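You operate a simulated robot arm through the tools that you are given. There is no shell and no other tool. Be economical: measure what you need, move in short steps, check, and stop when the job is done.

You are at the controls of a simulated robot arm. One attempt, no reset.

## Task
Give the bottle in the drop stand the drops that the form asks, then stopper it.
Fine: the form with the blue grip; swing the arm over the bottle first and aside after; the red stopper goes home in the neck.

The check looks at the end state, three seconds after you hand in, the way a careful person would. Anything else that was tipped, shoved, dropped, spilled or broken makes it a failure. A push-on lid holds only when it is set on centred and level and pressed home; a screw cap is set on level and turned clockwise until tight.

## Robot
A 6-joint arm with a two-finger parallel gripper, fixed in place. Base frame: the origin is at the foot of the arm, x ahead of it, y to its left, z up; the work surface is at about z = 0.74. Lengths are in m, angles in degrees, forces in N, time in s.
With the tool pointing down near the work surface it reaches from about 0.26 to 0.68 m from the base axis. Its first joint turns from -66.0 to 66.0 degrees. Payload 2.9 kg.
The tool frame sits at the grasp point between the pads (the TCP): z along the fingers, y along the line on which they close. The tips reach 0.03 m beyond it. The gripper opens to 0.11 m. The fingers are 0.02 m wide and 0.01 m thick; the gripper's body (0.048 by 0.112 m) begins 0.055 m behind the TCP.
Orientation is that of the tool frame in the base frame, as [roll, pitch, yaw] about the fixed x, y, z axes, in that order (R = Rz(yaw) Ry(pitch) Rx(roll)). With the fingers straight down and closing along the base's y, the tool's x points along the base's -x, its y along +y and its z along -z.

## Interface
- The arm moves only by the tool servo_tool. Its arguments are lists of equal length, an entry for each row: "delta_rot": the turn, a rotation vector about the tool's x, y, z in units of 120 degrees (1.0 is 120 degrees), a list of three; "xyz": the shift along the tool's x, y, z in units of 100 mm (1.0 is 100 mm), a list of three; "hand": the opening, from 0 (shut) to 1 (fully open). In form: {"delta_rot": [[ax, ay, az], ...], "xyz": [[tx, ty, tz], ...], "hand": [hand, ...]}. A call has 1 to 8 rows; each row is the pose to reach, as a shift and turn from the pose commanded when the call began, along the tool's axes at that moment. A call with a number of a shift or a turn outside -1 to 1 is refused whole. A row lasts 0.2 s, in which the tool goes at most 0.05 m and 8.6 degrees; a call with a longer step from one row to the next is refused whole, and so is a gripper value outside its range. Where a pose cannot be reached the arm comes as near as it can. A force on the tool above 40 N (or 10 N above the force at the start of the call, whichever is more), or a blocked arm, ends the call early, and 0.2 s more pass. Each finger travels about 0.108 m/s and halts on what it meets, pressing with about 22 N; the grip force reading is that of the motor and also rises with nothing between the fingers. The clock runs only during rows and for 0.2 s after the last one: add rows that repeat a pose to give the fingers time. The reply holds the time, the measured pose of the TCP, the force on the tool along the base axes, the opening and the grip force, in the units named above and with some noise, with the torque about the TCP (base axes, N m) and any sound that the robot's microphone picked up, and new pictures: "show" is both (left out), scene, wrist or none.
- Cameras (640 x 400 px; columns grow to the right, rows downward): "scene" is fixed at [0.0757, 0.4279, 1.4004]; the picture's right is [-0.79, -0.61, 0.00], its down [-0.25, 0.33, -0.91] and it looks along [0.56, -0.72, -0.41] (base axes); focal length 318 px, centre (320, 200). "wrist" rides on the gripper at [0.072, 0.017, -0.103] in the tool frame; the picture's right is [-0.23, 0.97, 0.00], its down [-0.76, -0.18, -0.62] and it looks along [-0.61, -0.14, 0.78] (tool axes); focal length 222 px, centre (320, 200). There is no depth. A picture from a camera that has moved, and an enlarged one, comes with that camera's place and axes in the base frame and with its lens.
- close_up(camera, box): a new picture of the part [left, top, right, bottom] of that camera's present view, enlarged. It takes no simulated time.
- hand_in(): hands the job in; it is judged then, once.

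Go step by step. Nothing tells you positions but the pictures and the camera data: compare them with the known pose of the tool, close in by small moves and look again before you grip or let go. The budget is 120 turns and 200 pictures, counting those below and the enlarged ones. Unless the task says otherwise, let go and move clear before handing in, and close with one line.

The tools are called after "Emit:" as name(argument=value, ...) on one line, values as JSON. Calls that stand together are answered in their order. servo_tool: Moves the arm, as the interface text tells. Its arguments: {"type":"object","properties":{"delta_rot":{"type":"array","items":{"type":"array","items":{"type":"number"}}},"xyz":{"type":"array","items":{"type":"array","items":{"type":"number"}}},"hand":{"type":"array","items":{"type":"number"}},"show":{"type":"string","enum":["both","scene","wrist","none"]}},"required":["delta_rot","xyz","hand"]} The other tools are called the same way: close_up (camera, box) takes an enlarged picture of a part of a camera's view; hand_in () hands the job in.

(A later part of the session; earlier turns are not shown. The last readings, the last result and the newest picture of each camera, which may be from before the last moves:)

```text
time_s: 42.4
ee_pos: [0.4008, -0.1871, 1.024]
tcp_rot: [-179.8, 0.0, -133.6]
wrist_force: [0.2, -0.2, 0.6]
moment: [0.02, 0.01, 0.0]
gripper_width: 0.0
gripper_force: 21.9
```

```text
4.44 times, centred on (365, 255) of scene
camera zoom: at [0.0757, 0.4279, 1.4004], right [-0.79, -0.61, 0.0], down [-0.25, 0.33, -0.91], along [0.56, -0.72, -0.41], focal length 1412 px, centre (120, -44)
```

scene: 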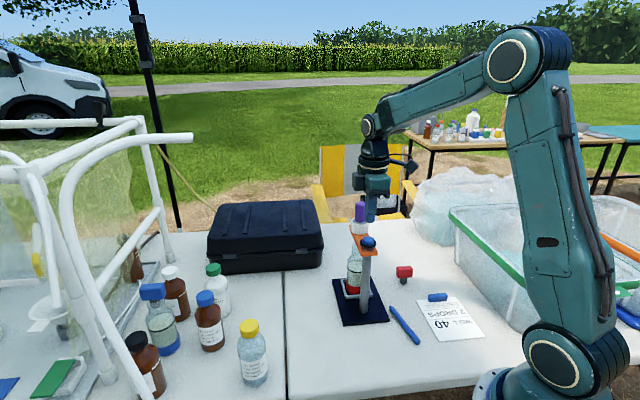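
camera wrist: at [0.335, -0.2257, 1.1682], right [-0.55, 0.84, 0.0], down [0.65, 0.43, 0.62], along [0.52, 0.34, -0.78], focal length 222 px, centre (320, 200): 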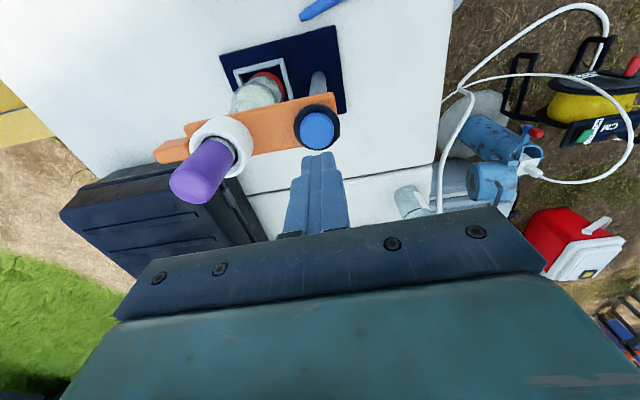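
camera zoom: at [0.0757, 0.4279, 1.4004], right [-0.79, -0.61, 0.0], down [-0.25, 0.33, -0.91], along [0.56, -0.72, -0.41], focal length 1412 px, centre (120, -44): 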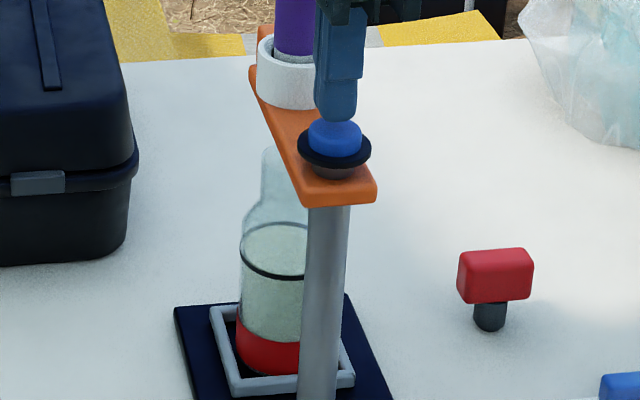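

Button has popped back up; second press now.

Emit:
servo_tool(delta_rot=[[0, 0, 0], [0, 0, 0], [0, 0, 0], [0, 0, 0]], xyz=[[0, 0, 0.05], [0, 0, 0.1], [0, 0, 0.12], [0, 0, 0.125]], hand=[0, 0, 0, 0], show="none")

Emit:
close_up(camera="scene", box=[340, 215, 400, 275])

```text
time_s: 43.4
ee_pos: [0.4, -0.1869, 1.0115]
tcp_rot: [-179.9, -0.1, -133.5]
wrist_force: [-0.7, 0.0, 2.8]
moment: [0.02, 0.0, -0.02]
gripper_width: 0.0
gripper_force: 22.2
heard: click
```

```text
6.67 times, centred on (370, 245) of scene
camera zoom: at [0.0756, 0.4279, 1.4004], right [-0.79, -0.61, 0.0], down [-0.25, 0.33, -0.91], along [0.56, -0.72, -0.41], focal length 2118 px, centre (-13, -100)
```

zoom: 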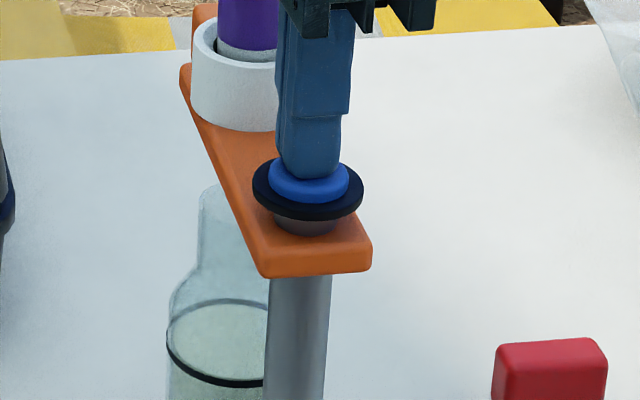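

Two clicks, two drops. Now lifting off and going back to the handle to swing the arm aside.

Emit:
servo_tool(delta_rot=[[0, 0, 0], [0, 0, 0.04], [0, 0, 0.11], [0, 0, 0.18], [0, 0, 0.25], [0, 0, 0.32], [0, 0, 0.39], [0, 0, 0.46]], xyz=[[0, 0, -0.4], [0, 0, -0.8], [0, -0.1, -1], [0.02, -0.3, -1], [0.02, -0.5, -1], [0.02, -0.7, -1], [0.02, -0.9, -1], [0.02, -1, -1]], hand=[0, 0, 0, 0, 0.1, 0.2, 0.3, 0.4], show="none")

Emit:
servo_tool(delta_rot=[[0, 0, 0.07], [0, 0, 0.14], [0, 0, 0.21], [0, 0, 0.28], [0, 0, 0.321], [0, 0, 0.321]], xyz=[[-0.1, -0.1, 0], [-0.2, -0.2, 0], [-0.365, -0.274, 0], [-0.365, -0.274, 0], [-0.365, -0.274, 0], [-0.365, -0.274, 0]], hand=[0.5, 0.5, 0.5, 0.5, 0.5, 0.5])

Emit:
close_up(camera="wrist", box=[220, 0, 420, 160])

```text
time_s: 45.2
ee_pos: [0.4728, -0.2577, 1.1125]
tcp_rot: [-180.0, 0.1, 170.9]
wrist_force: [0.4, -0.1, 0.6]
moment: [0.02, -0.01, 0.01]
gripper_width: 0.044
gripper_force: 0.0
```

```text
time_s: 46.6
ee_pos: [0.5039, -0.2907, 1.111]
tcp_rot: [179.9, 0.1, 132.6]
wrist_force: [1.3, -0.4, -0.4]
moment: [-0.02, 0.02, -0.01]
gripper_width: 0.0552
gripper_force: 0.1
camera wrist: at [0.4665, -0.2262, 1.2147], right [0.87, 0.49, 0.0], down [0.38, -0.68, 0.62], along [0.31, -0.54, -0.78], focal length 222 px, centre (320, 200)
```

scene: 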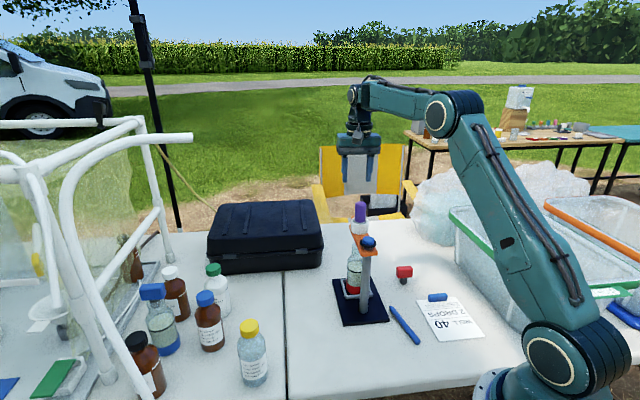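
wrist: 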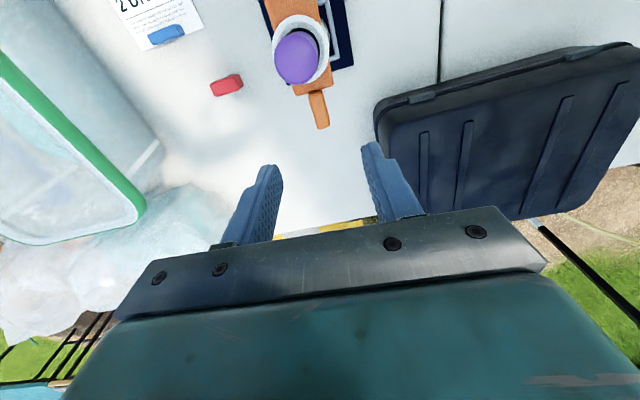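

```text
2.50 times, centred on (320, 80) of wrist
camera zoom: at [0.4665, -0.2262, 1.2147], right [0.87, 0.49, 0.0], down [0.38, -0.68, 0.62], along [0.31, -0.54, -0.78], focal length 555 px, centre (320, 500)
```

zoom: 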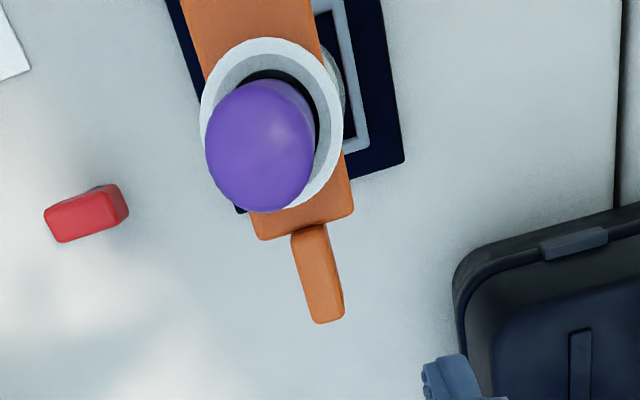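

Over the handle. Descending and straddling it.

Emit:
servo_tool(delta_rot=[[0, 0, 0], [0, 0, 0], [0, 0, 0]], xyz=[[0, 0, 0.4], [0, 0, 0.8], [0, 0, 1]], hand=[0.45, 0.45, 0.45], show="none")

Emit:
servo_tool(delta_rot=[[0, 0, 0], [0, 0, 0], [0, 0, 0]], xyz=[[0, 0, 0.15], [0, 0, 0.3], [0, 0, 0.3]], hand=[0.4, 0.3, 0.2], show="none")

Emit:
close_up(camera="scene", box=[320, 175, 400, 255])

```text
time_s: 47.4
ee_pos: [0.5055, -0.2917, 1.0103]
tcp_rot: [179.9, 0.2, 132.7]
wrist_force: [-0.1, -0.2, -1.3]
moment: [0.01, 0.01, 0.02]
gripper_width: 0.0493
gripper_force: 0.0
```

```text
time_s: 48.2
ee_pos: [0.5029, -0.2907, 0.9802]
tcp_rot: [179.9, 0.0, 132.8]
wrist_force: [0.4, -0.2, -0.5]
moment: [-0.01, 0.01, 0.01]
gripper_width: 0.0218
gripper_force: 0.0
```

```text
5.00 times, centred on (360, 215) of scene
camera zoom: at [0.0757, 0.4279, 1.4004], right [-0.79, -0.61, 0.0], down [-0.25, 0.33, -0.91], along [0.56, -0.72, -0.41], focal length 1588 px, centre (120, 125)
```

zoom: 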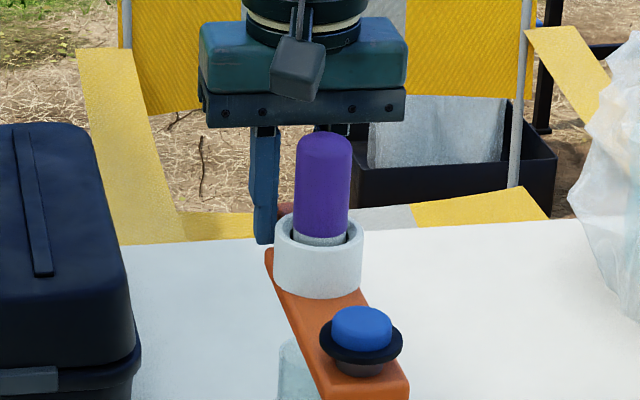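

Swinging the arm back counter-clockwise, 40° twice.

Emit:
servo_tool(delta_rot=[[0, 0, -0.0417], [0, 0, -0.0833], [0, 0, -0.125], [0, 0, -0.1667], [0, 0, -0.2083], [0, 0, -0.25], [0, 0, -0.2917], [0, 0, -0.3333]], xyz=[[0.0055, 0.127, 0], [0.0221, 0.253, 0], [0.0496, 0.3771, 0], [0.0879, 0.4983, 0], [0.1365, 0.6157, 0], [0.1952, 0.7285, 0], [0.2635, 0.8357, 0], [0.3409, 0.9365, 0]], hand=[0.2, 0.2, 0.2, 0.2, 0.2, 0.2, 0.2, 0.2], show="none")

Emit:
servo_tool(delta_rot=[[0, 0, -0.0417], [0, 0, -0.0833], [0, 0, -0.125], [0, 0, -0.1667], [0, 0, -0.2083], [0, 0, -0.25], [0, 0, -0.2917], [0, 0, -0.3333]], xyz=[[0.0055, 0.127, 0], [0.0221, 0.253, 0], [0.0496, 0.3771, 0], [0.0879, 0.4983, 0], [0.1365, 0.6157, 0], [0.1952, 0.7285, 0], [0.2635, 0.8357, 0], [0.3409, 0.9365, 0]], hand=[0.2, 0.2, 0.2, 0.2, 0.2, 0.2, 0.2, 0.2])

Emit:
close_up(camera="scene", box=[270, 170, 420, 300])

```text
time_s: 50.0
ee_pos: [0.5511, -0.2022, 0.9795]
tcp_rot: [-179.9, 0.0, 172.8]
wrist_force: [-0.1, -0.1, 0.7]
moment: [0.0, -0.02, 0.0]
gripper_width: 0.0219
gripper_force: 0.1
```

```text
time_s: 51.8
ee_pos: [0.5287, -0.1049, 0.9799]
tcp_rot: [-179.9, 0.0, -147.2]
wrist_force: [0.8, 0.6, 0.2]
moment: [-0.01, -0.02, 0.01]
gripper_width: 0.0221
gripper_force: 0.1
camera wrist: at [0.4571, -0.13, 1.0831], right [-0.34, 0.94, 0.0], down [0.74, 0.26, 0.62], along [0.59, 0.21, -0.78], focal length 222 px, centre (320, 200)
```

scene: 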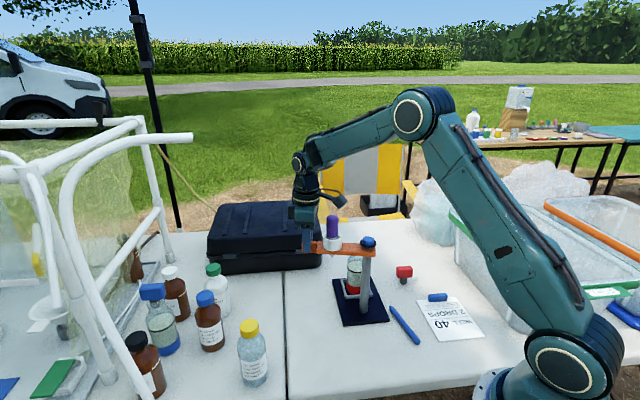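
wrist: 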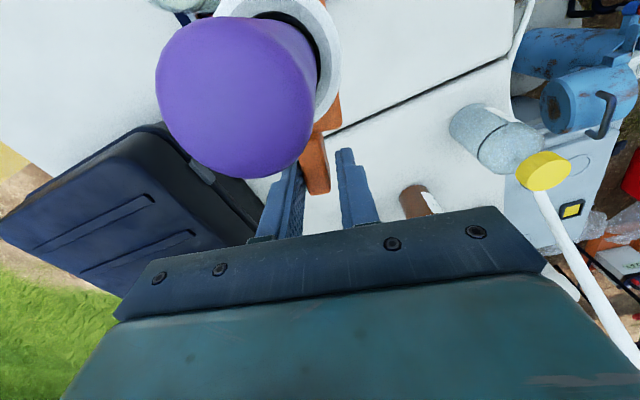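

```text
3.08 times, centred on (345, 235) of scene
camera zoom: at [0.0757, 0.4278, 1.4004], right [-0.79, -0.61, 0.0], down [-0.25, 0.33, -0.91], along [0.56, -0.72, -0.41], focal length 977 px, centre (243, 92)
```

zoom: 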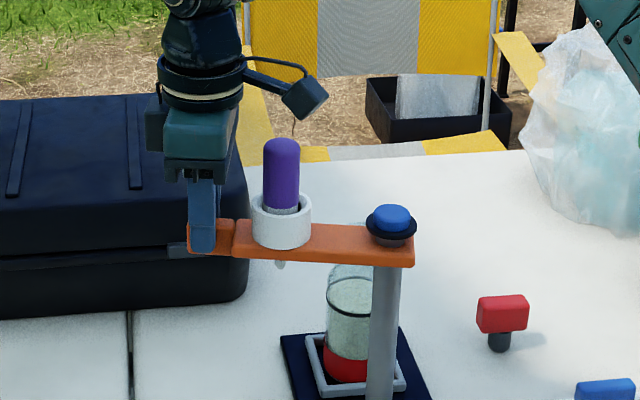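

Emit:
servo_tool(delta_rot=[[0, 0, -0.0417], [0, 0, -0.0833], [0, 0, -0.125], [0, 0, -0.1667], [0, 0, -0.1667]], xyz=[[0.0055, 0.127, 0], [0.0221, 0.253, 0], [0.0496, 0.3771, 0], [0.0879, 0.4983, 0], [0.0879, 0.4983, 0]], hand=[0.2, 0.2, 0.2, 0.2, 0.35], show="none")

Emit:
servo_tool(delta_rot=[[0, 0, 0], [0, 0, 0], [0, 0, 0], [0, 0, 0], [0, 0, 0]], xyz=[[0, 0, 0], [0, 0, -0.3], [0, 0, -0.6], [0, 0, -1], [0, 0, -1]], hand=[0.4, 0.4, 0.5, 0.6, 0.6])

Emit:
close_up(camera="scene", box=[290, 200, 450, 330])

```text
time_s: 53.0
ee_pos: [0.4951, -0.0673, 0.9798]
tcp_rot: [180.0, -0.1, -127.3]
wrist_force: [-0.4, 0.0, 0.2]
moment: [-0.01, -0.03, -0.01]
gripper_width: 0.0387
gripper_force: 0.0
```

```text
time_s: 54.2
ee_pos: [0.4941, -0.0683, 1.0804]
tcp_rot: [-179.9, 0.0, -127.2]
wrist_force: [-0.4, -0.4, -0.1]
moment: [-0.02, -0.01, 0.02]
gripper_width: 0.0663
gripper_force: 0.0
camera wrist: at [0.435, -0.1154, 1.1837], right [-0.64, 0.77, 0.0], down [0.6, 0.5, 0.62], along [0.48, 0.4, -0.78], focal length 222 px, centre (320, 200)
```

scene: 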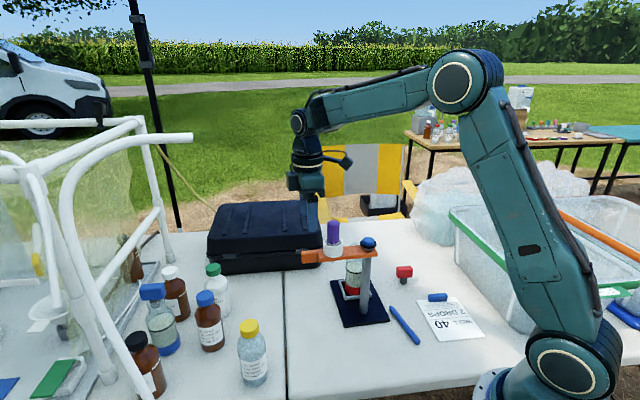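
wrist: 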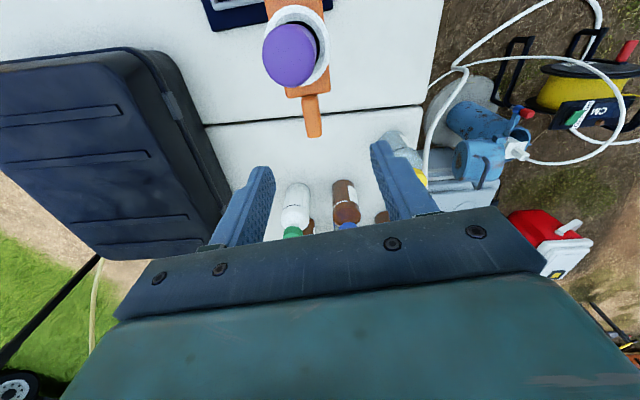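

```text
3.08 times, centred on (370, 265) of scene
camera zoom: at [0.0757, 0.4279, 1.4004], right [-0.79, -0.61, 0.0], down [-0.25, 0.33, -0.91], along [0.56, -0.72, -0.41], focal length 977 px, centre (166, 0)
```

zoom: 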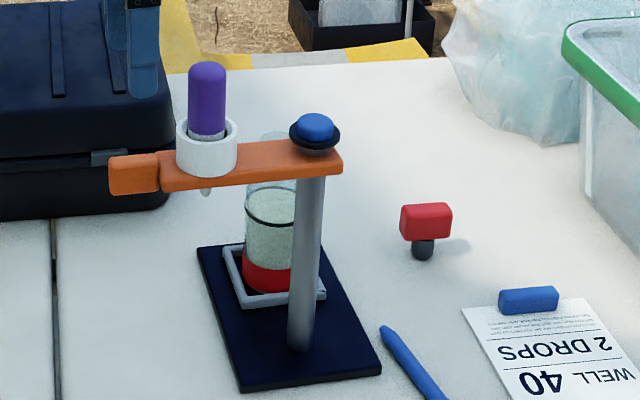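

Arm is aside. Stopper is at about (0.372, −0.387). Moving there at a safe height; the present yaw already suits the block's orientation.

Emit:
servo_tool(delta_rot=[[0, 0, 0], [0, 0, 0], [0, 0, 0], [0, 0, 0]], xyz=[[0, 0, -0.5], [0.33, -0.1, -0.7], [0.66, -0.2, -0.7], [1, -0.32, -0.7]], hand=[0.6, 0.6, 0.6, 0.6], show="none")

Emit:
servo_tool(delta_rot=[[0, 0, 0], [0, 0, 0], [0, 0, 0]], xyz=[[0.33, -0.1, 0], [0.66, -0.2, 0], [1, -0.32, 0]], hand=[0.6, 0.6, 0.6], show="none")

Emit:
servo_tool(delta_rot=[[0, 0, 0], [0, 0, 0], [0, 0, 0], [0, 0, 0]], xyz=[[0.33, -0.1, 0], [0.66, -0.2, 0], [1, -0.31, 0.2], [1, -0.31, 0.6]], hand=[0.6, 0.6, 0.6, 0.6])

```text
time_s: 55.2
ee_pos: [0.4584, -0.1683, 1.1515]
tcp_rot: [-179.9, 0.0, -127.3]
wrist_force: [-1.0, 0.0, 0.6]
moment: [-0.02, 0.0, -0.03]
gripper_width: 0.0661
gripper_force: 0.1
```

```text
time_s: 56.0
ee_pos: [0.4234, -0.2638, 1.1507]
tcp_rot: [-180.0, 0.0, -127.3]
wrist_force: [-0.2, -0.3, 0.3]
moment: [-0.01, 0.0, -0.01]
gripper_width: 0.0661
gripper_force: 0.0
```

```text
time_s: 57.0
ee_pos: [0.3859, -0.3642, 1.0893]
tcp_rot: [-179.9, 0.1, -127.3]
wrist_force: [-0.5, -0.4, -1.3]
moment: [-0.01, -0.02, -0.01]
gripper_width: 0.066
gripper_force: 0.1
camera wrist: at [0.3278, -0.4121, 1.1927], right [-0.64, 0.77, 0.0], down [0.6, 0.5, 0.62], along [0.48, 0.4, -0.78], focal length 222 px, centre (320, 200)
```

scene: 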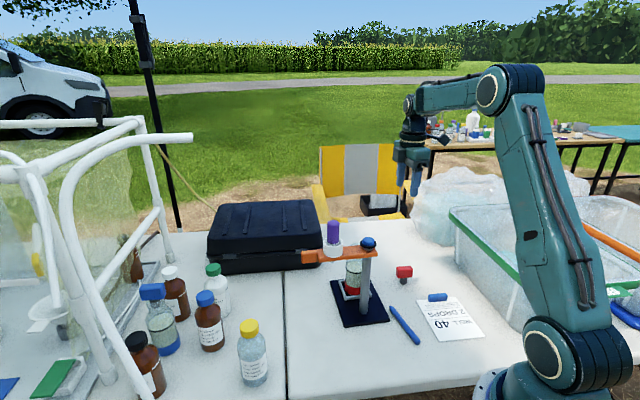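
wrist: 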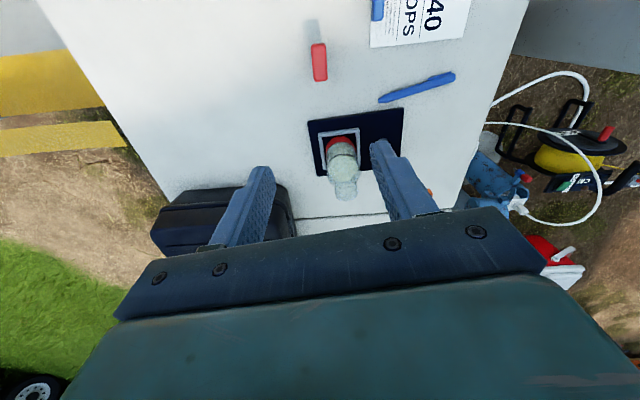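

Emit:
close_up(camera="wrist", box=[280, 10, 360, 90])

Emit:
close_up(camera="wrist", box=[300, 110, 390, 210])

```text
5.00 times, centred on (320, 50) of wrist
camera zoom: at [0.3278, -0.4121, 1.1927], right [-0.64, 0.77, 0.0], down [0.6, 0.5, 0.62], along [0.48, 0.4, -0.78], focal length 1111 px, centre (320, 950)
```

zoom: 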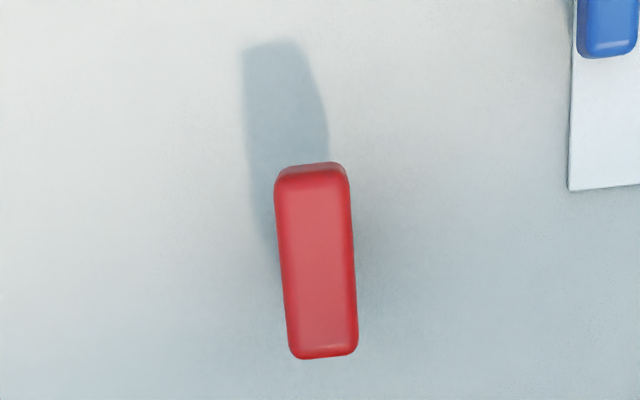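

```text
4.00 times, centred on (345, 160) of wrist
camera zoom: at [0.3278, -0.4121, 1.1927], right [-0.64, 0.77, 0.0], down [0.6, 0.5, 0.62], along [0.48, 0.4, -0.78], focal length 888 px, centre (220, 360)
```

zoom: 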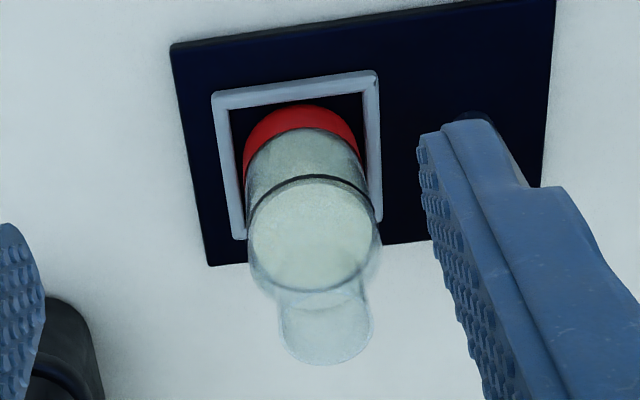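

Block: centre about (0.366, −0.381), long axis at 44°. Aligning and descending to view from closer.

Emit:
servo_tool(delta_rot=[[0, 0, 0.04], [0, 0, 0.0725], [0, 0, 0.0725], [0, 0, 0.0725]], xyz=[[0.255, 0.056, 0.2], [0.255, 0.056, 0.6], [0.255, 0.056, 1], [0.255, 0.056, 1]], hand=[0.6, 0.6, 0.6, 0.6])

Emit:
close_up(camera="wrist", box=[250, 20, 390, 160])

Emit:
close_up(camera="scene", box=[370, 190, 450, 300])

```text
time_s: 58.0
ee_pos: [0.3685, -0.3794, 0.9893]
tcp_rot: [-179.9, 0.0, -136.1]
wrist_force: [0.5, -0.9, -0.3]
moment: [-0.01, -0.01, -0.02]
gripper_width: 0.0661
gripper_force: 0.0
camera wrist: at [0.303, -0.4186, 1.0939], right [-0.51, 0.86, 0.0], down [0.67, 0.4, 0.62], along [0.54, 0.32, -0.78], focal length 222 px, centre (320, 200)
```

scene: 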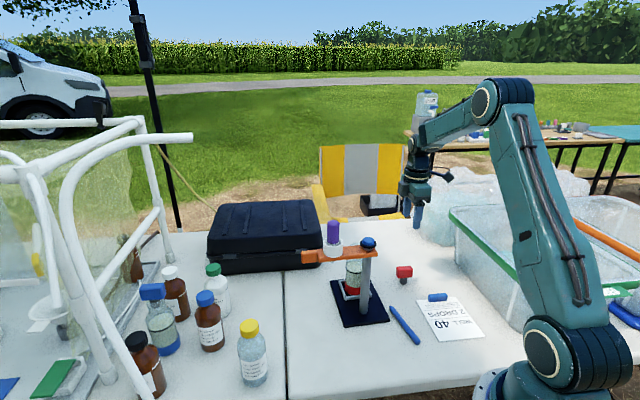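
wrist: 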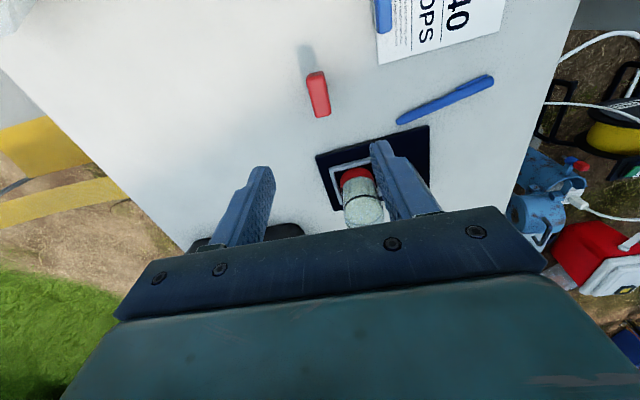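

```text
2.86 times, centred on (320, 90) of wrist
camera zoom: at [0.303, -0.4186, 1.0939], right [-0.51, 0.86, 0.0], down [0.67, 0.4, 0.62], along [0.54, 0.32, -0.78], focal length 635 px, centre (320, 514)
```

zoom: 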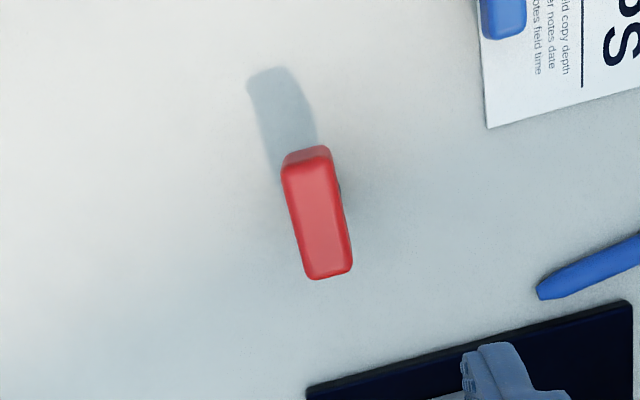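

```text
3.64 times, centred on (410, 245) of scene
camera zoom: at [0.0757, 0.4279, 1.4004], right [-0.79, -0.61, 0.0], down [-0.25, 0.33, -0.91], along [0.56, -0.72, -0.41], focal length 1155 px, centre (-7, 36)
```

zoom: 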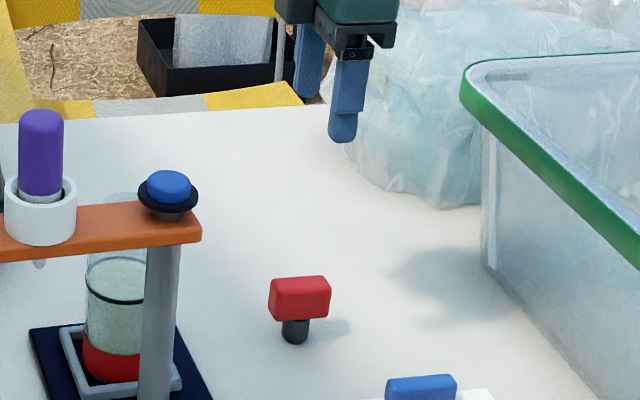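

Stopper centre (0.3685, −0.381), aligned. I'll grip high on the red block (tips just above its underside) so the fingers clear the neck later.

Emit:
servo_tool(delta_rot=[[0, 0, 0], [0, 0, 0], [0, 0, 0.005]], xyz=[[0.011, -0.012, 0.4], [0.011, -0.012, 0.8], [0.011, -0.012, 1]], hand=[0.55, 0.5, 0.5], show="none")

Emit:
servo_tool(delta_rot=[[0, 0, 0], [0, 0, 0], [0, 0, 0]], xyz=[[0, 0, 0.35], [0, 0, 0.7], [0, 0, 0.7]], hand=[0.45, 0.45, 0.45])

Emit:
close_up(camera="scene", box=[370, 230, 440, 300])

Emit:
close_up(camera="wrist", box=[220, 80, 420, 240])

```text
time_s: 58.8
ee_pos: [0.3686, -0.3827, 0.8901]
tcp_rot: [-179.9, -0.1, -136.6]
wrist_force: [0.0, 0.6, -0.1]
moment: [-0.02, 0.0, 0.02]
gripper_width: 0.0549
gripper_force: 0.1
```

```text
time_s: 59.6
ee_pos: [0.369, -0.3816, 0.8216]
tcp_rot: [-179.8, 0.0, -136.6]
wrist_force: [0.0, 0.5, 0.9]
moment: [0.03, -0.01, -0.02]
gripper_width: 0.0494
gripper_force: 0.0
camera wrist: at [0.3033, -0.42, 0.924], right [-0.5, 0.86, 0.0], down [0.67, 0.39, 0.62], along [0.54, 0.31, -0.78], focal length 222 px, centre (320, 200)
```

scene: 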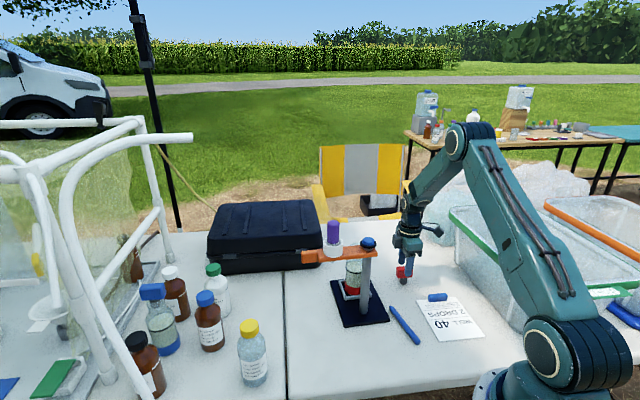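
wrist: 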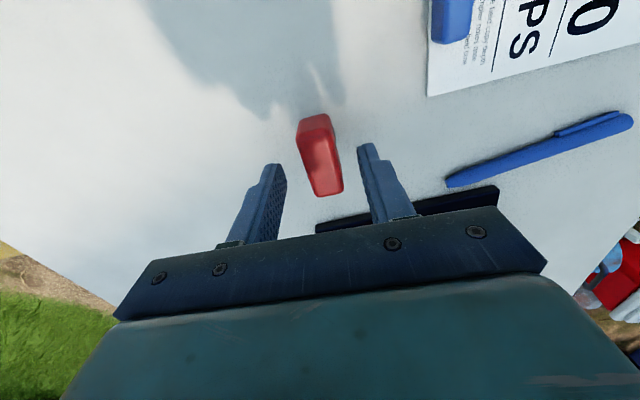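

```text
5.71 times, centred on (405, 265) of scene
camera zoom: at [0.0757, 0.4279, 1.4004], right [-0.79, -0.61, 0.0], down [-0.25, 0.33, -0.91], along [0.56, -0.72, -0.41], focal length 1815 px, centre (-166, -171)
```

zoom: 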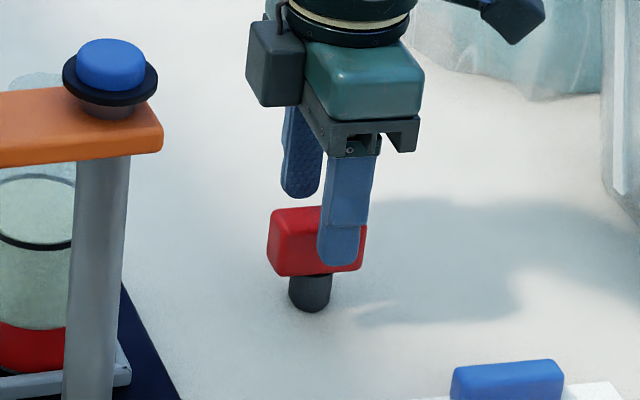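

```text
2.50 times, centred on (320, 160) of wrist
camera zoom: at [0.3033, -0.42, 0.924], right [-0.5, 0.86, 0.0], down [0.67, 0.39, 0.62], along [0.54, 0.31, -0.78], focal length 555 px, centre (320, 300)
```

zoom: 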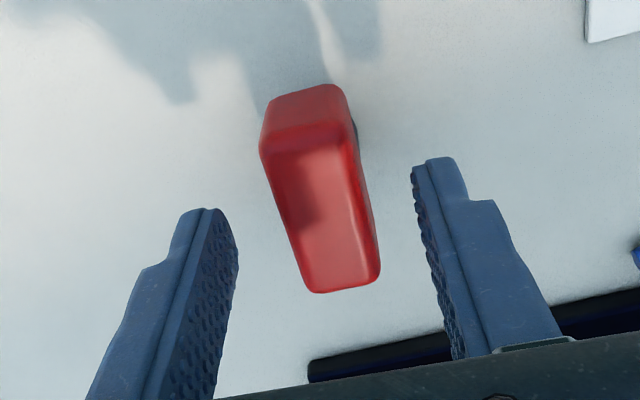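

Well aligned. Lowering part way and checking tip height against the block underside.

Emit:
servo_tool(delta_rot=[[0, 0, 0], [0, 0, 0]], xyz=[[-0.02, 0, 0.15], [-0.02, 0, 0.15]], hand=[0.35, 0.3], show="none")

Emit:
close_up(camera="scene", box=[380, 240, 430, 290])

```text
time_s: 60.2
ee_pos: [0.3699, -0.381, 0.8061]
tcp_rot: [-179.8, -0.1, -136.6]
wrist_force: [0.4, -0.3, -0.1]
moment: [0.0, -0.02, 0.0]
gripper_width: 0.033
gripper_force: 0.0
```

```text
8.00 times, centred on (405, 265) of scene
camera zoom: at [0.0757, 0.4279, 1.4004], right [-0.79, -0.61, 0.0], down [-0.25, 0.33, -0.91], along [0.56, -0.72, -0.41], focal length 2541 px, centre (-360, -320)
```

zoom: 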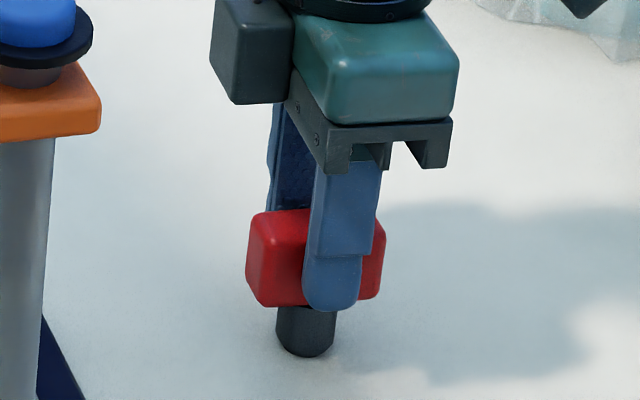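

The tips are right about at the block's underside level; gripping here.

Emit:
servo_tool(delta_rot=[[0, 0, 0], [0, 0, 0], [0, 0, 0]], xyz=[[0, 0, 0], [0, 0, 0], [0, 0, 0]], hand=[0.2, 0.1, 0.1], show="none")

Emit:
servo_tool(delta_rot=[[0, 0, 0], [0, 0, 0], [0, 0, 0], [0, 0, 0]], xyz=[[0, 0, -0.2], [0, 0, -0.5], [0, 0, -0.9], [0, 0, -1]], hand=[0.1, 0.1, 0.1, 0.1])

Emit:
close_up(camera="scene", box=[370, 190, 440, 270])

```text
time_s: 61.0
ee_pos: [0.3699, -0.3811, 0.8056]
tcp_rot: [-179.9, -0.1, -136.6]
wrist_force: [-0.5, -0.2, -0.5]
moment: [-0.02, -0.03, 0.0]
gripper_width: 0.0219
gripper_force: 22.1
```

```text
time_s: 62.0
ee_pos: [0.3676, -0.3813, 0.9062]
tcp_rot: [180.0, 0.0, -136.6]
wrist_force: [0.9, 0.4, -0.5]
moment: [0.01, 0.01, -0.03]
gripper_width: 0.0222
gripper_force: 21.6
camera wrist: at [0.3021, -0.4188, 1.0093], right [-0.5, 0.86, 0.0], down [0.68, 0.39, 0.62], along [0.54, 0.31, -0.78], focal length 222 px, centre (320, 200)
```

scene: 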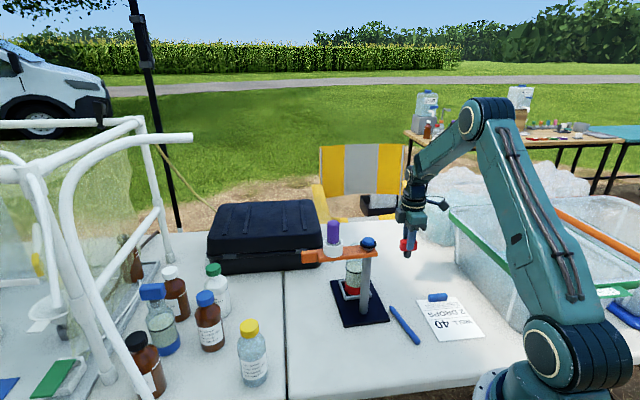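
wrist: 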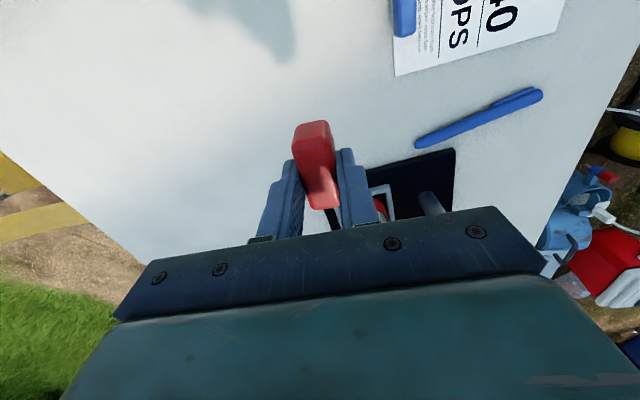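

```text
5.00 times, centred on (405, 230) of scene
camera zoom: at [0.0757, 0.4279, 1.4004], right [-0.79, -0.61, 0.0], down [-0.25, 0.33, -0.91], along [0.56, -0.72, -0.41], focal length 1588 px, centre (-105, 50)
```

zoom: 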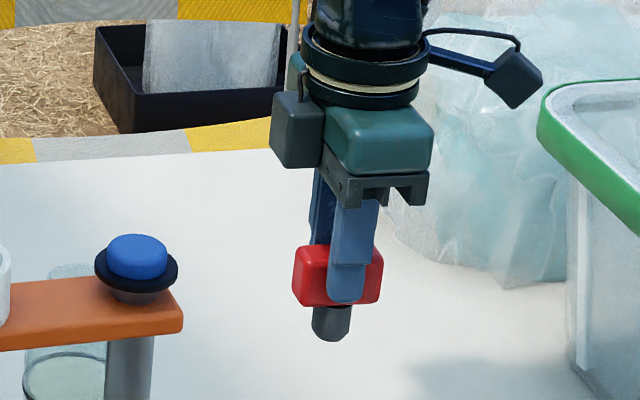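

Stopper held upright. Measuring the stopper's offset from the TCP along its long axis with a wrist zoom.

Emit:
close_up(camera="wrist", box=[260, 100, 380, 220])

Emit:
close_up(camera="scene", box=[390, 215, 430, 265])

```text
3.33 times, centred on (320, 160) of wrist
camera zoom: at [0.3021, -0.4188, 1.0093], right [-0.5, 0.86, 0.0], down [0.68, 0.39, 0.62], along [0.54, 0.31, -0.78], focal length 740 px, centre (320, 333)
```

zoom: 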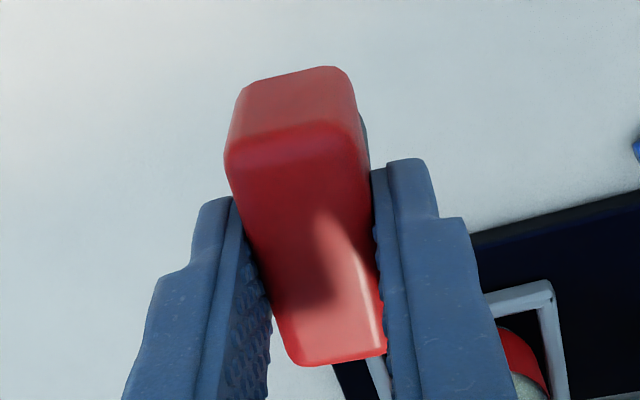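

```text
8.00 times, centred on (410, 240) of scene
camera zoom: at [0.0757, 0.4279, 1.4004], right [-0.79, -0.61, 0.0], down [-0.25, 0.33, -0.91], along [0.56, -0.72, -0.41], focal length 2541 px, centre (-400, -120)
```

zoom: 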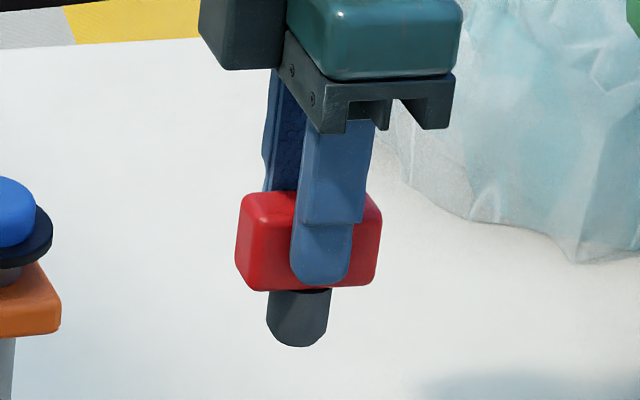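

Stopper centre sits ~4–5 mm toward tool −x of the TCP. Target TCP is about (0.460, −0.253); going up and over the mouth (rim z≈0.91).

Emit:
servo_tool(delta_rot=[[0, 0, 0], [0, 0, 0], [0, 0, 0], [0, 0, 0], [0, 0, 0], [0, 0, 0]], xyz=[[0, 0, -0.4], [0, 0, -0.8], [0, 0, -1], [-0.3, 0.06, -1], [-0.6, 0.12, -1], [-0.9, 0.17, -1]], hand=[0.1, 0.1, 0.1, 0.1, 0.1, 0.1], show="none")

Emit:
servo_tool(delta_rot=[[0, 0, 0], [0, 0, 0], [0, 0, 0], [0, 0, 0]], xyz=[[-0.2, 0.04, 0], [-0.4, 0.08, 0], [-0.65, 0.129, 0], [-0.65, 0.129, 0]], hand=[0.1, 0.1, 0.1, 0.1])

Emit:
close_up(camera="scene", box=[320, 170, 400, 270])

Emit:
close_up(camera="wrist", box=[240, 60, 400, 220])

```text
time_s: 63.4
ee_pos: [0.4233, -0.3063, 1.004]
tcp_rot: [-179.9, -0.1, -136.7]
wrist_force: [-0.5, -0.2, -0.3]
moment: [-0.03, 0.0, 0.0]
gripper_width: 0.022
gripper_force: 22.3
```

```text
time_s: 64.4
ee_pos: [0.4604, -0.252, 1.0044]
tcp_rot: [-179.9, 0.0, -136.7]
wrist_force: [0.3, -0.6, -0.5]
moment: [0.02, 0.02, -0.03]
gripper_width: 0.0219
gripper_force: 22.2
camera wrist: at [0.3956, -0.2895, 1.1087], right [-0.5, 0.86, 0.0], down [0.68, 0.39, 0.62], along [0.54, 0.31, -0.78], focal length 222 px, centre (320, 200)
```

scene: 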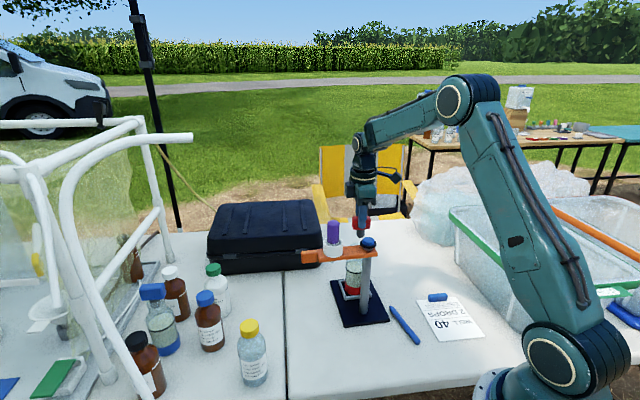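
wrist: 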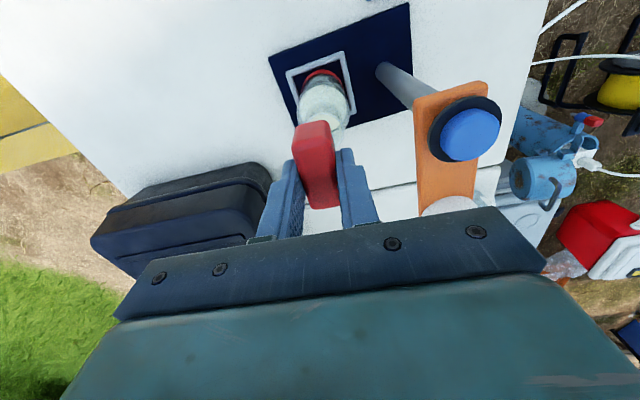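

```text
4.00 times, centred on (360, 220) of scene
camera zoom: at [0.0757, 0.4279, 1.4004], right [-0.79, -0.61, 0.0], down [-0.25, 0.33, -0.91], along [0.56, -0.72, -0.41], focal length 1271 px, centre (160, 120)
```

zoom: 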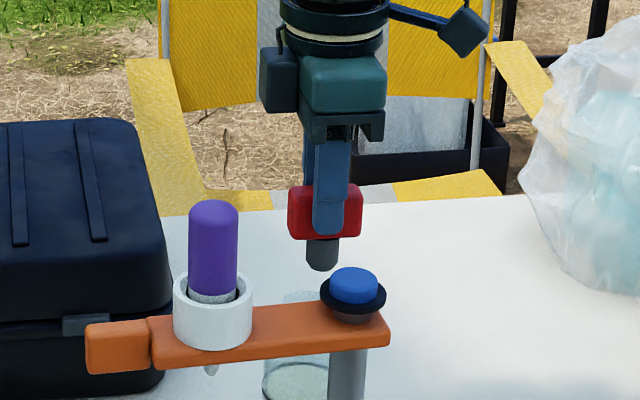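

```text
2.50 times, centred on (320, 140) of wrist
camera zoom: at [0.3956, -0.2895, 1.1087], right [-0.5, 0.86, 0.0], down [0.68, 0.39, 0.62], along [0.54, 0.31, -0.78], focal length 555 px, centre (320, 350)
```

zoom: 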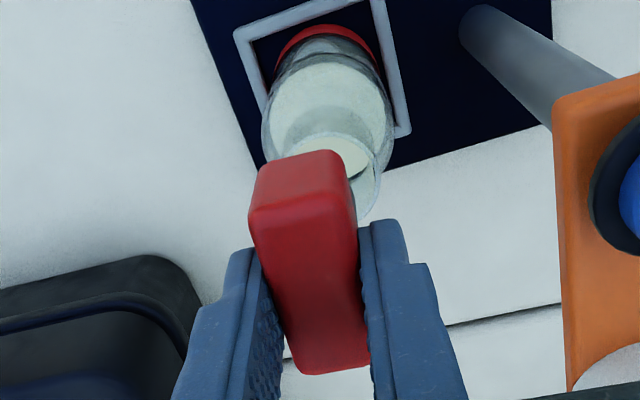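

Emit:
close_up(camera="scene", box=[345, 215, 385, 275])

Emit:
close_up(camera="wrist", box=[290, 70, 360, 160])

```text
6.67 times, centred on (365, 245) of scene
camera zoom: at [0.0757, 0.4279, 1.4004], right [-0.79, -0.61, 0.0], down [-0.25, 0.33, -0.91], along [0.56, -0.72, -0.41], focal length 2118 px, centre (20, -100)
```

zoom: 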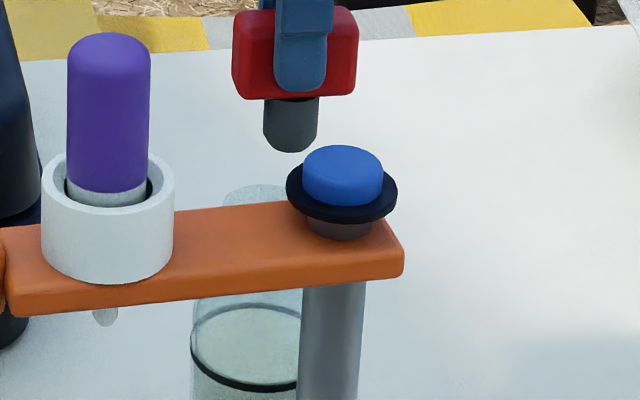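

```text
4.44 times, centred on (325, 115) of wrist
camera zoom: at [0.3956, -0.2895, 1.1087], right [-0.5, 0.86, 0.0], down [0.68, 0.39, 0.62], along [0.54, 0.31, -0.78], focal length 987 px, centre (298, 578)
```

zoom: 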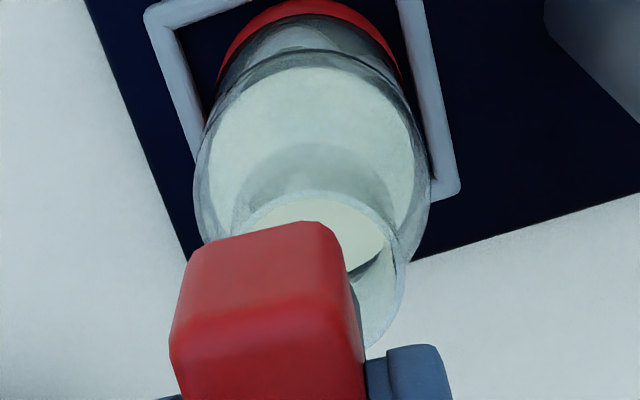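

The scene view suggests the plug is right of the mouth. Taking reference zooms to quantify, including the bottle in its holder.

Emit:
close_up(camera="scene", box=[330, 240, 390, 300])

Emit:
close_up(camera="scene", box=[340, 220, 380, 250])

```text
6.67 times, centred on (360, 270) of scene
camera zoom: at [0.0757, 0.4279, 1.4004], right [-0.79, -0.61, 0.0], down [-0.25, 0.33, -0.91], along [0.56, -0.72, -0.41], focal length 2118 px, centre (53, -267)
```

zoom: 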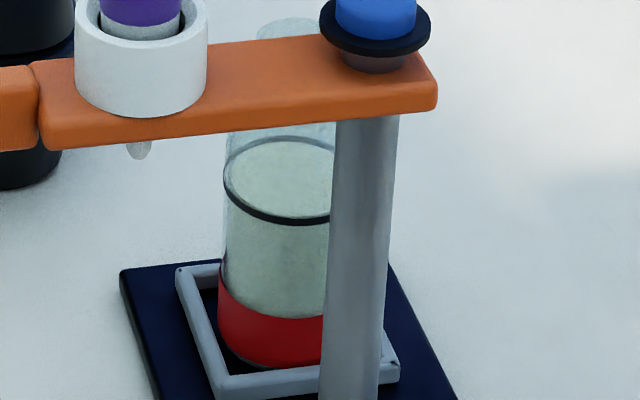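

```text
13.33 times, centred on (360, 235) of scene
camera zoom: at [0.0757, 0.4279, 1.4004], right [-0.79, -0.61, 0.0], down [-0.25, 0.33, -0.91], along [0.56, -0.72, -0.41], focal length 4235 px, centre (-213, -267)
```

zoom: 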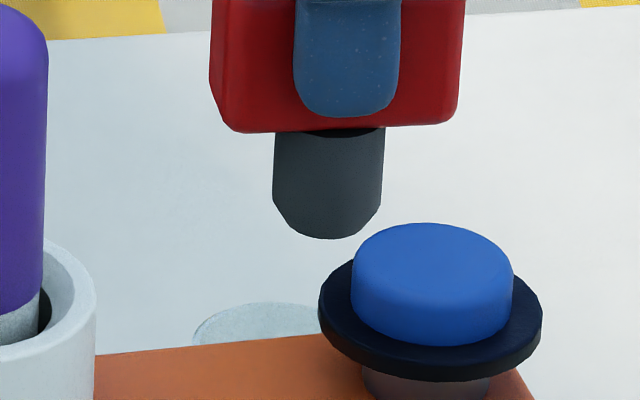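

The stand pivoted slightly (a few degrees, ~5 mm at the bottle) when the arm reached its stop. Re-measured: mouth about (0.465, −0.2445), stopper essentially at the TCP. Shifting ~10 mm and re-checking.

Emit:
servo_tool(delta_rot=[[0, 0, 0], [0, 0, 0], [0, 0, 0]], xyz=[[-0.102, 0.021, 0], [-0.102, 0.021, 0.1], [-0.102, 0.021, 0.1]], hand=[0.1, 0.1, 0.1], show="none")

Emit:
close_up(camera="scene", box=[340, 220, 380, 250])

Emit:
close_up(camera="wrist", box=[270, 60, 370, 180])

```text
time_s: 65.2
ee_pos: [0.4668, -0.245, 0.9957]
tcp_rot: [-179.9, 0.0, -136.6]
wrist_force: [-0.5, 0.1, 0.1]
moment: [0.02, -0.02, -0.02]
gripper_width: 0.0218
gripper_force: 22.0
```

```text
13.33 times, centred on (360, 235) of scene
camera zoom: at [0.0757, 0.4279, 1.4004], right [-0.79, -0.61, 0.0], down [-0.25, 0.33, -0.91], along [0.56, -0.72, -0.41], focal length 4235 px, centre (-213, -267)
```

zoom: 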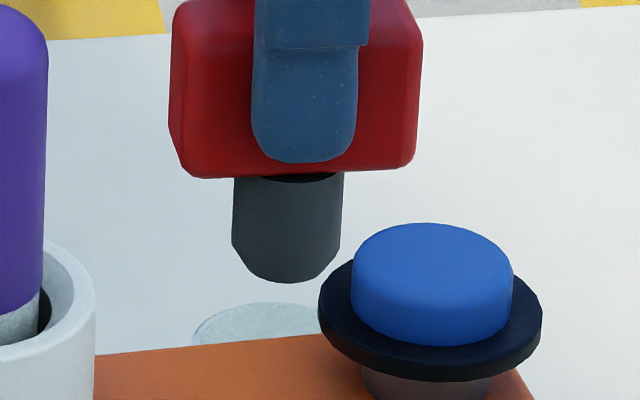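

```text
3.33 times, centred on (320, 120) of wrist
camera zoom: at [0.4009, -0.2826, 1.0993], right [-0.5, 0.86, 0.0], down [0.68, 0.39, 0.62], along [0.54, 0.31, -0.78], focal length 740 px, centre (320, 467)
```

zoom: 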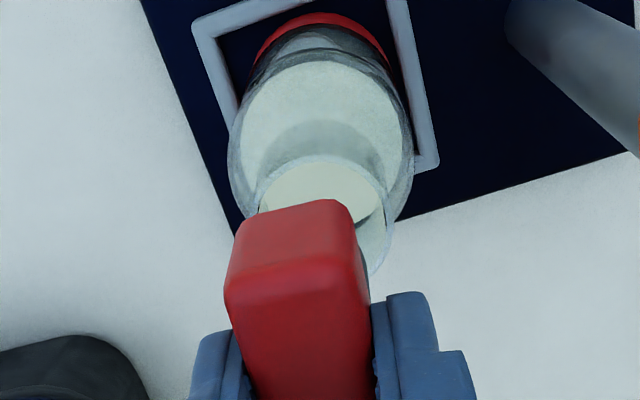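

Nearly centred now: a ~2 mm trim, then lowering gently with force watch.

Emit:
servo_tool(delta_rot=[[0, 0, 0], [0, 0, 0], [0, 0, 0], [0, 0, 0]], xyz=[[-0.012, 0.019, 0], [-0.012, 0.019, 0.08], [-0.012, 0.019, 0.16], [-0.012, 0.019, 0.2]], hand=[0.1, 0.1, 0.1, 0.1], show="none")

Emit:
close_up(camera="scene", box=[340, 220, 380, 250])

Emit:
close_up(camera="wrist", box=[270, 60, 370, 180])

```text
time_s: 66.2
ee_pos: [0.4668, -0.2418, 0.9748]
tcp_rot: [-180.0, 0.1, -136.6]
wrist_force: [-0.6, -0.2, -1.0]
moment: [0.04, 0.04, 0.0]
gripper_width: 0.0219
gripper_force: 22.4
```

```text
13.33 times, centred on (360, 235) of scene
camera zoom: at [0.0757, 0.4279, 1.4004], right [-0.79, -0.61, 0.0], down [-0.25, 0.33, -0.91], along [0.56, -0.72, -0.41], focal length 4235 px, centre (-213, -267)
```

zoom: 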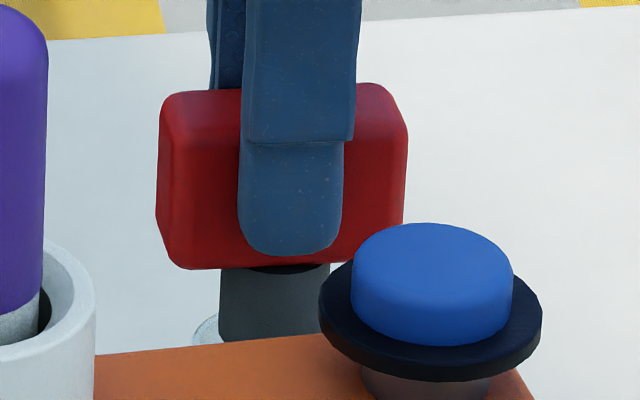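

```text
3.33 times, centred on (320, 120) of wrist
camera zoom: at [0.4012, -0.2799, 1.0785], right [-0.5, 0.86, 0.0], down [0.67, 0.39, 0.62], along [0.54, 0.31, -0.78], focal length 740 px, centre (320, 467)
```

zoom: 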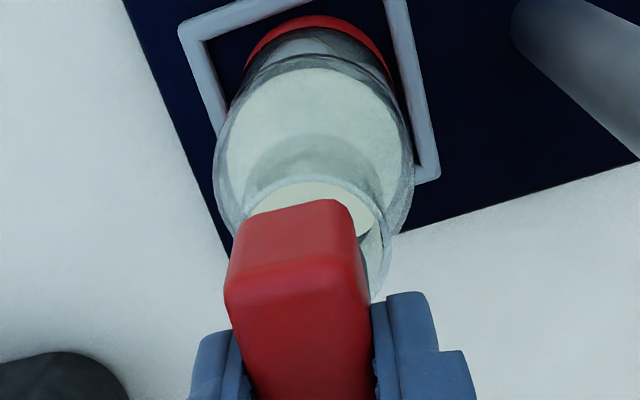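

Aligned in both directions as far as I can see. Lowering in small steps.

Emit:
servo_tool(delta_rot=[[0, 0, 0], [0, 0, 0], [0, 0, 0]], xyz=[[0, 0, 0.03], [0, 0, 0.06], [0, 0, 0.08]], hand=[0.1, 0.1, 0.1], show="none")

Emit:
close_up(camera="scene", box=[335, 215, 385, 265])

```text
time_s: 67.0
ee_pos: [0.4674, -0.2415, 0.9661]
tcp_rot: [-179.9, 0.0, -136.6]
wrist_force: [0.3, -0.4, 0.5]
moment: [0.03, 0.01, -0.02]
gripper_width: 0.0221
gripper_force: 21.4
```

```text
8.00 times, centred on (360, 240) of scene
camera zoom: at [0.0757, 0.4279, 1.4004], right [-0.79, -0.61, 0.0], down [-0.25, 0.33, -0.91], along [0.56, -0.72, -0.41], focal length 2541 px, centre (0, -120)
```

zoom: 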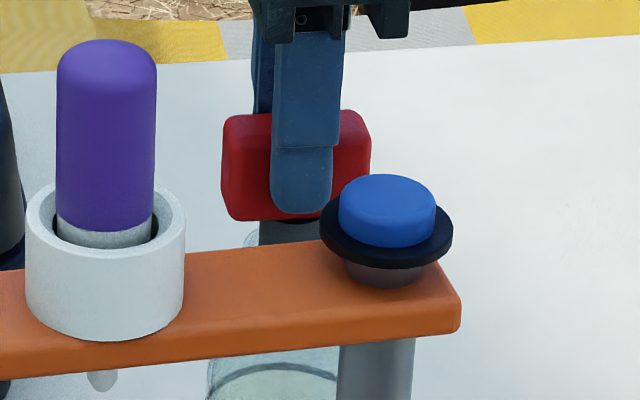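

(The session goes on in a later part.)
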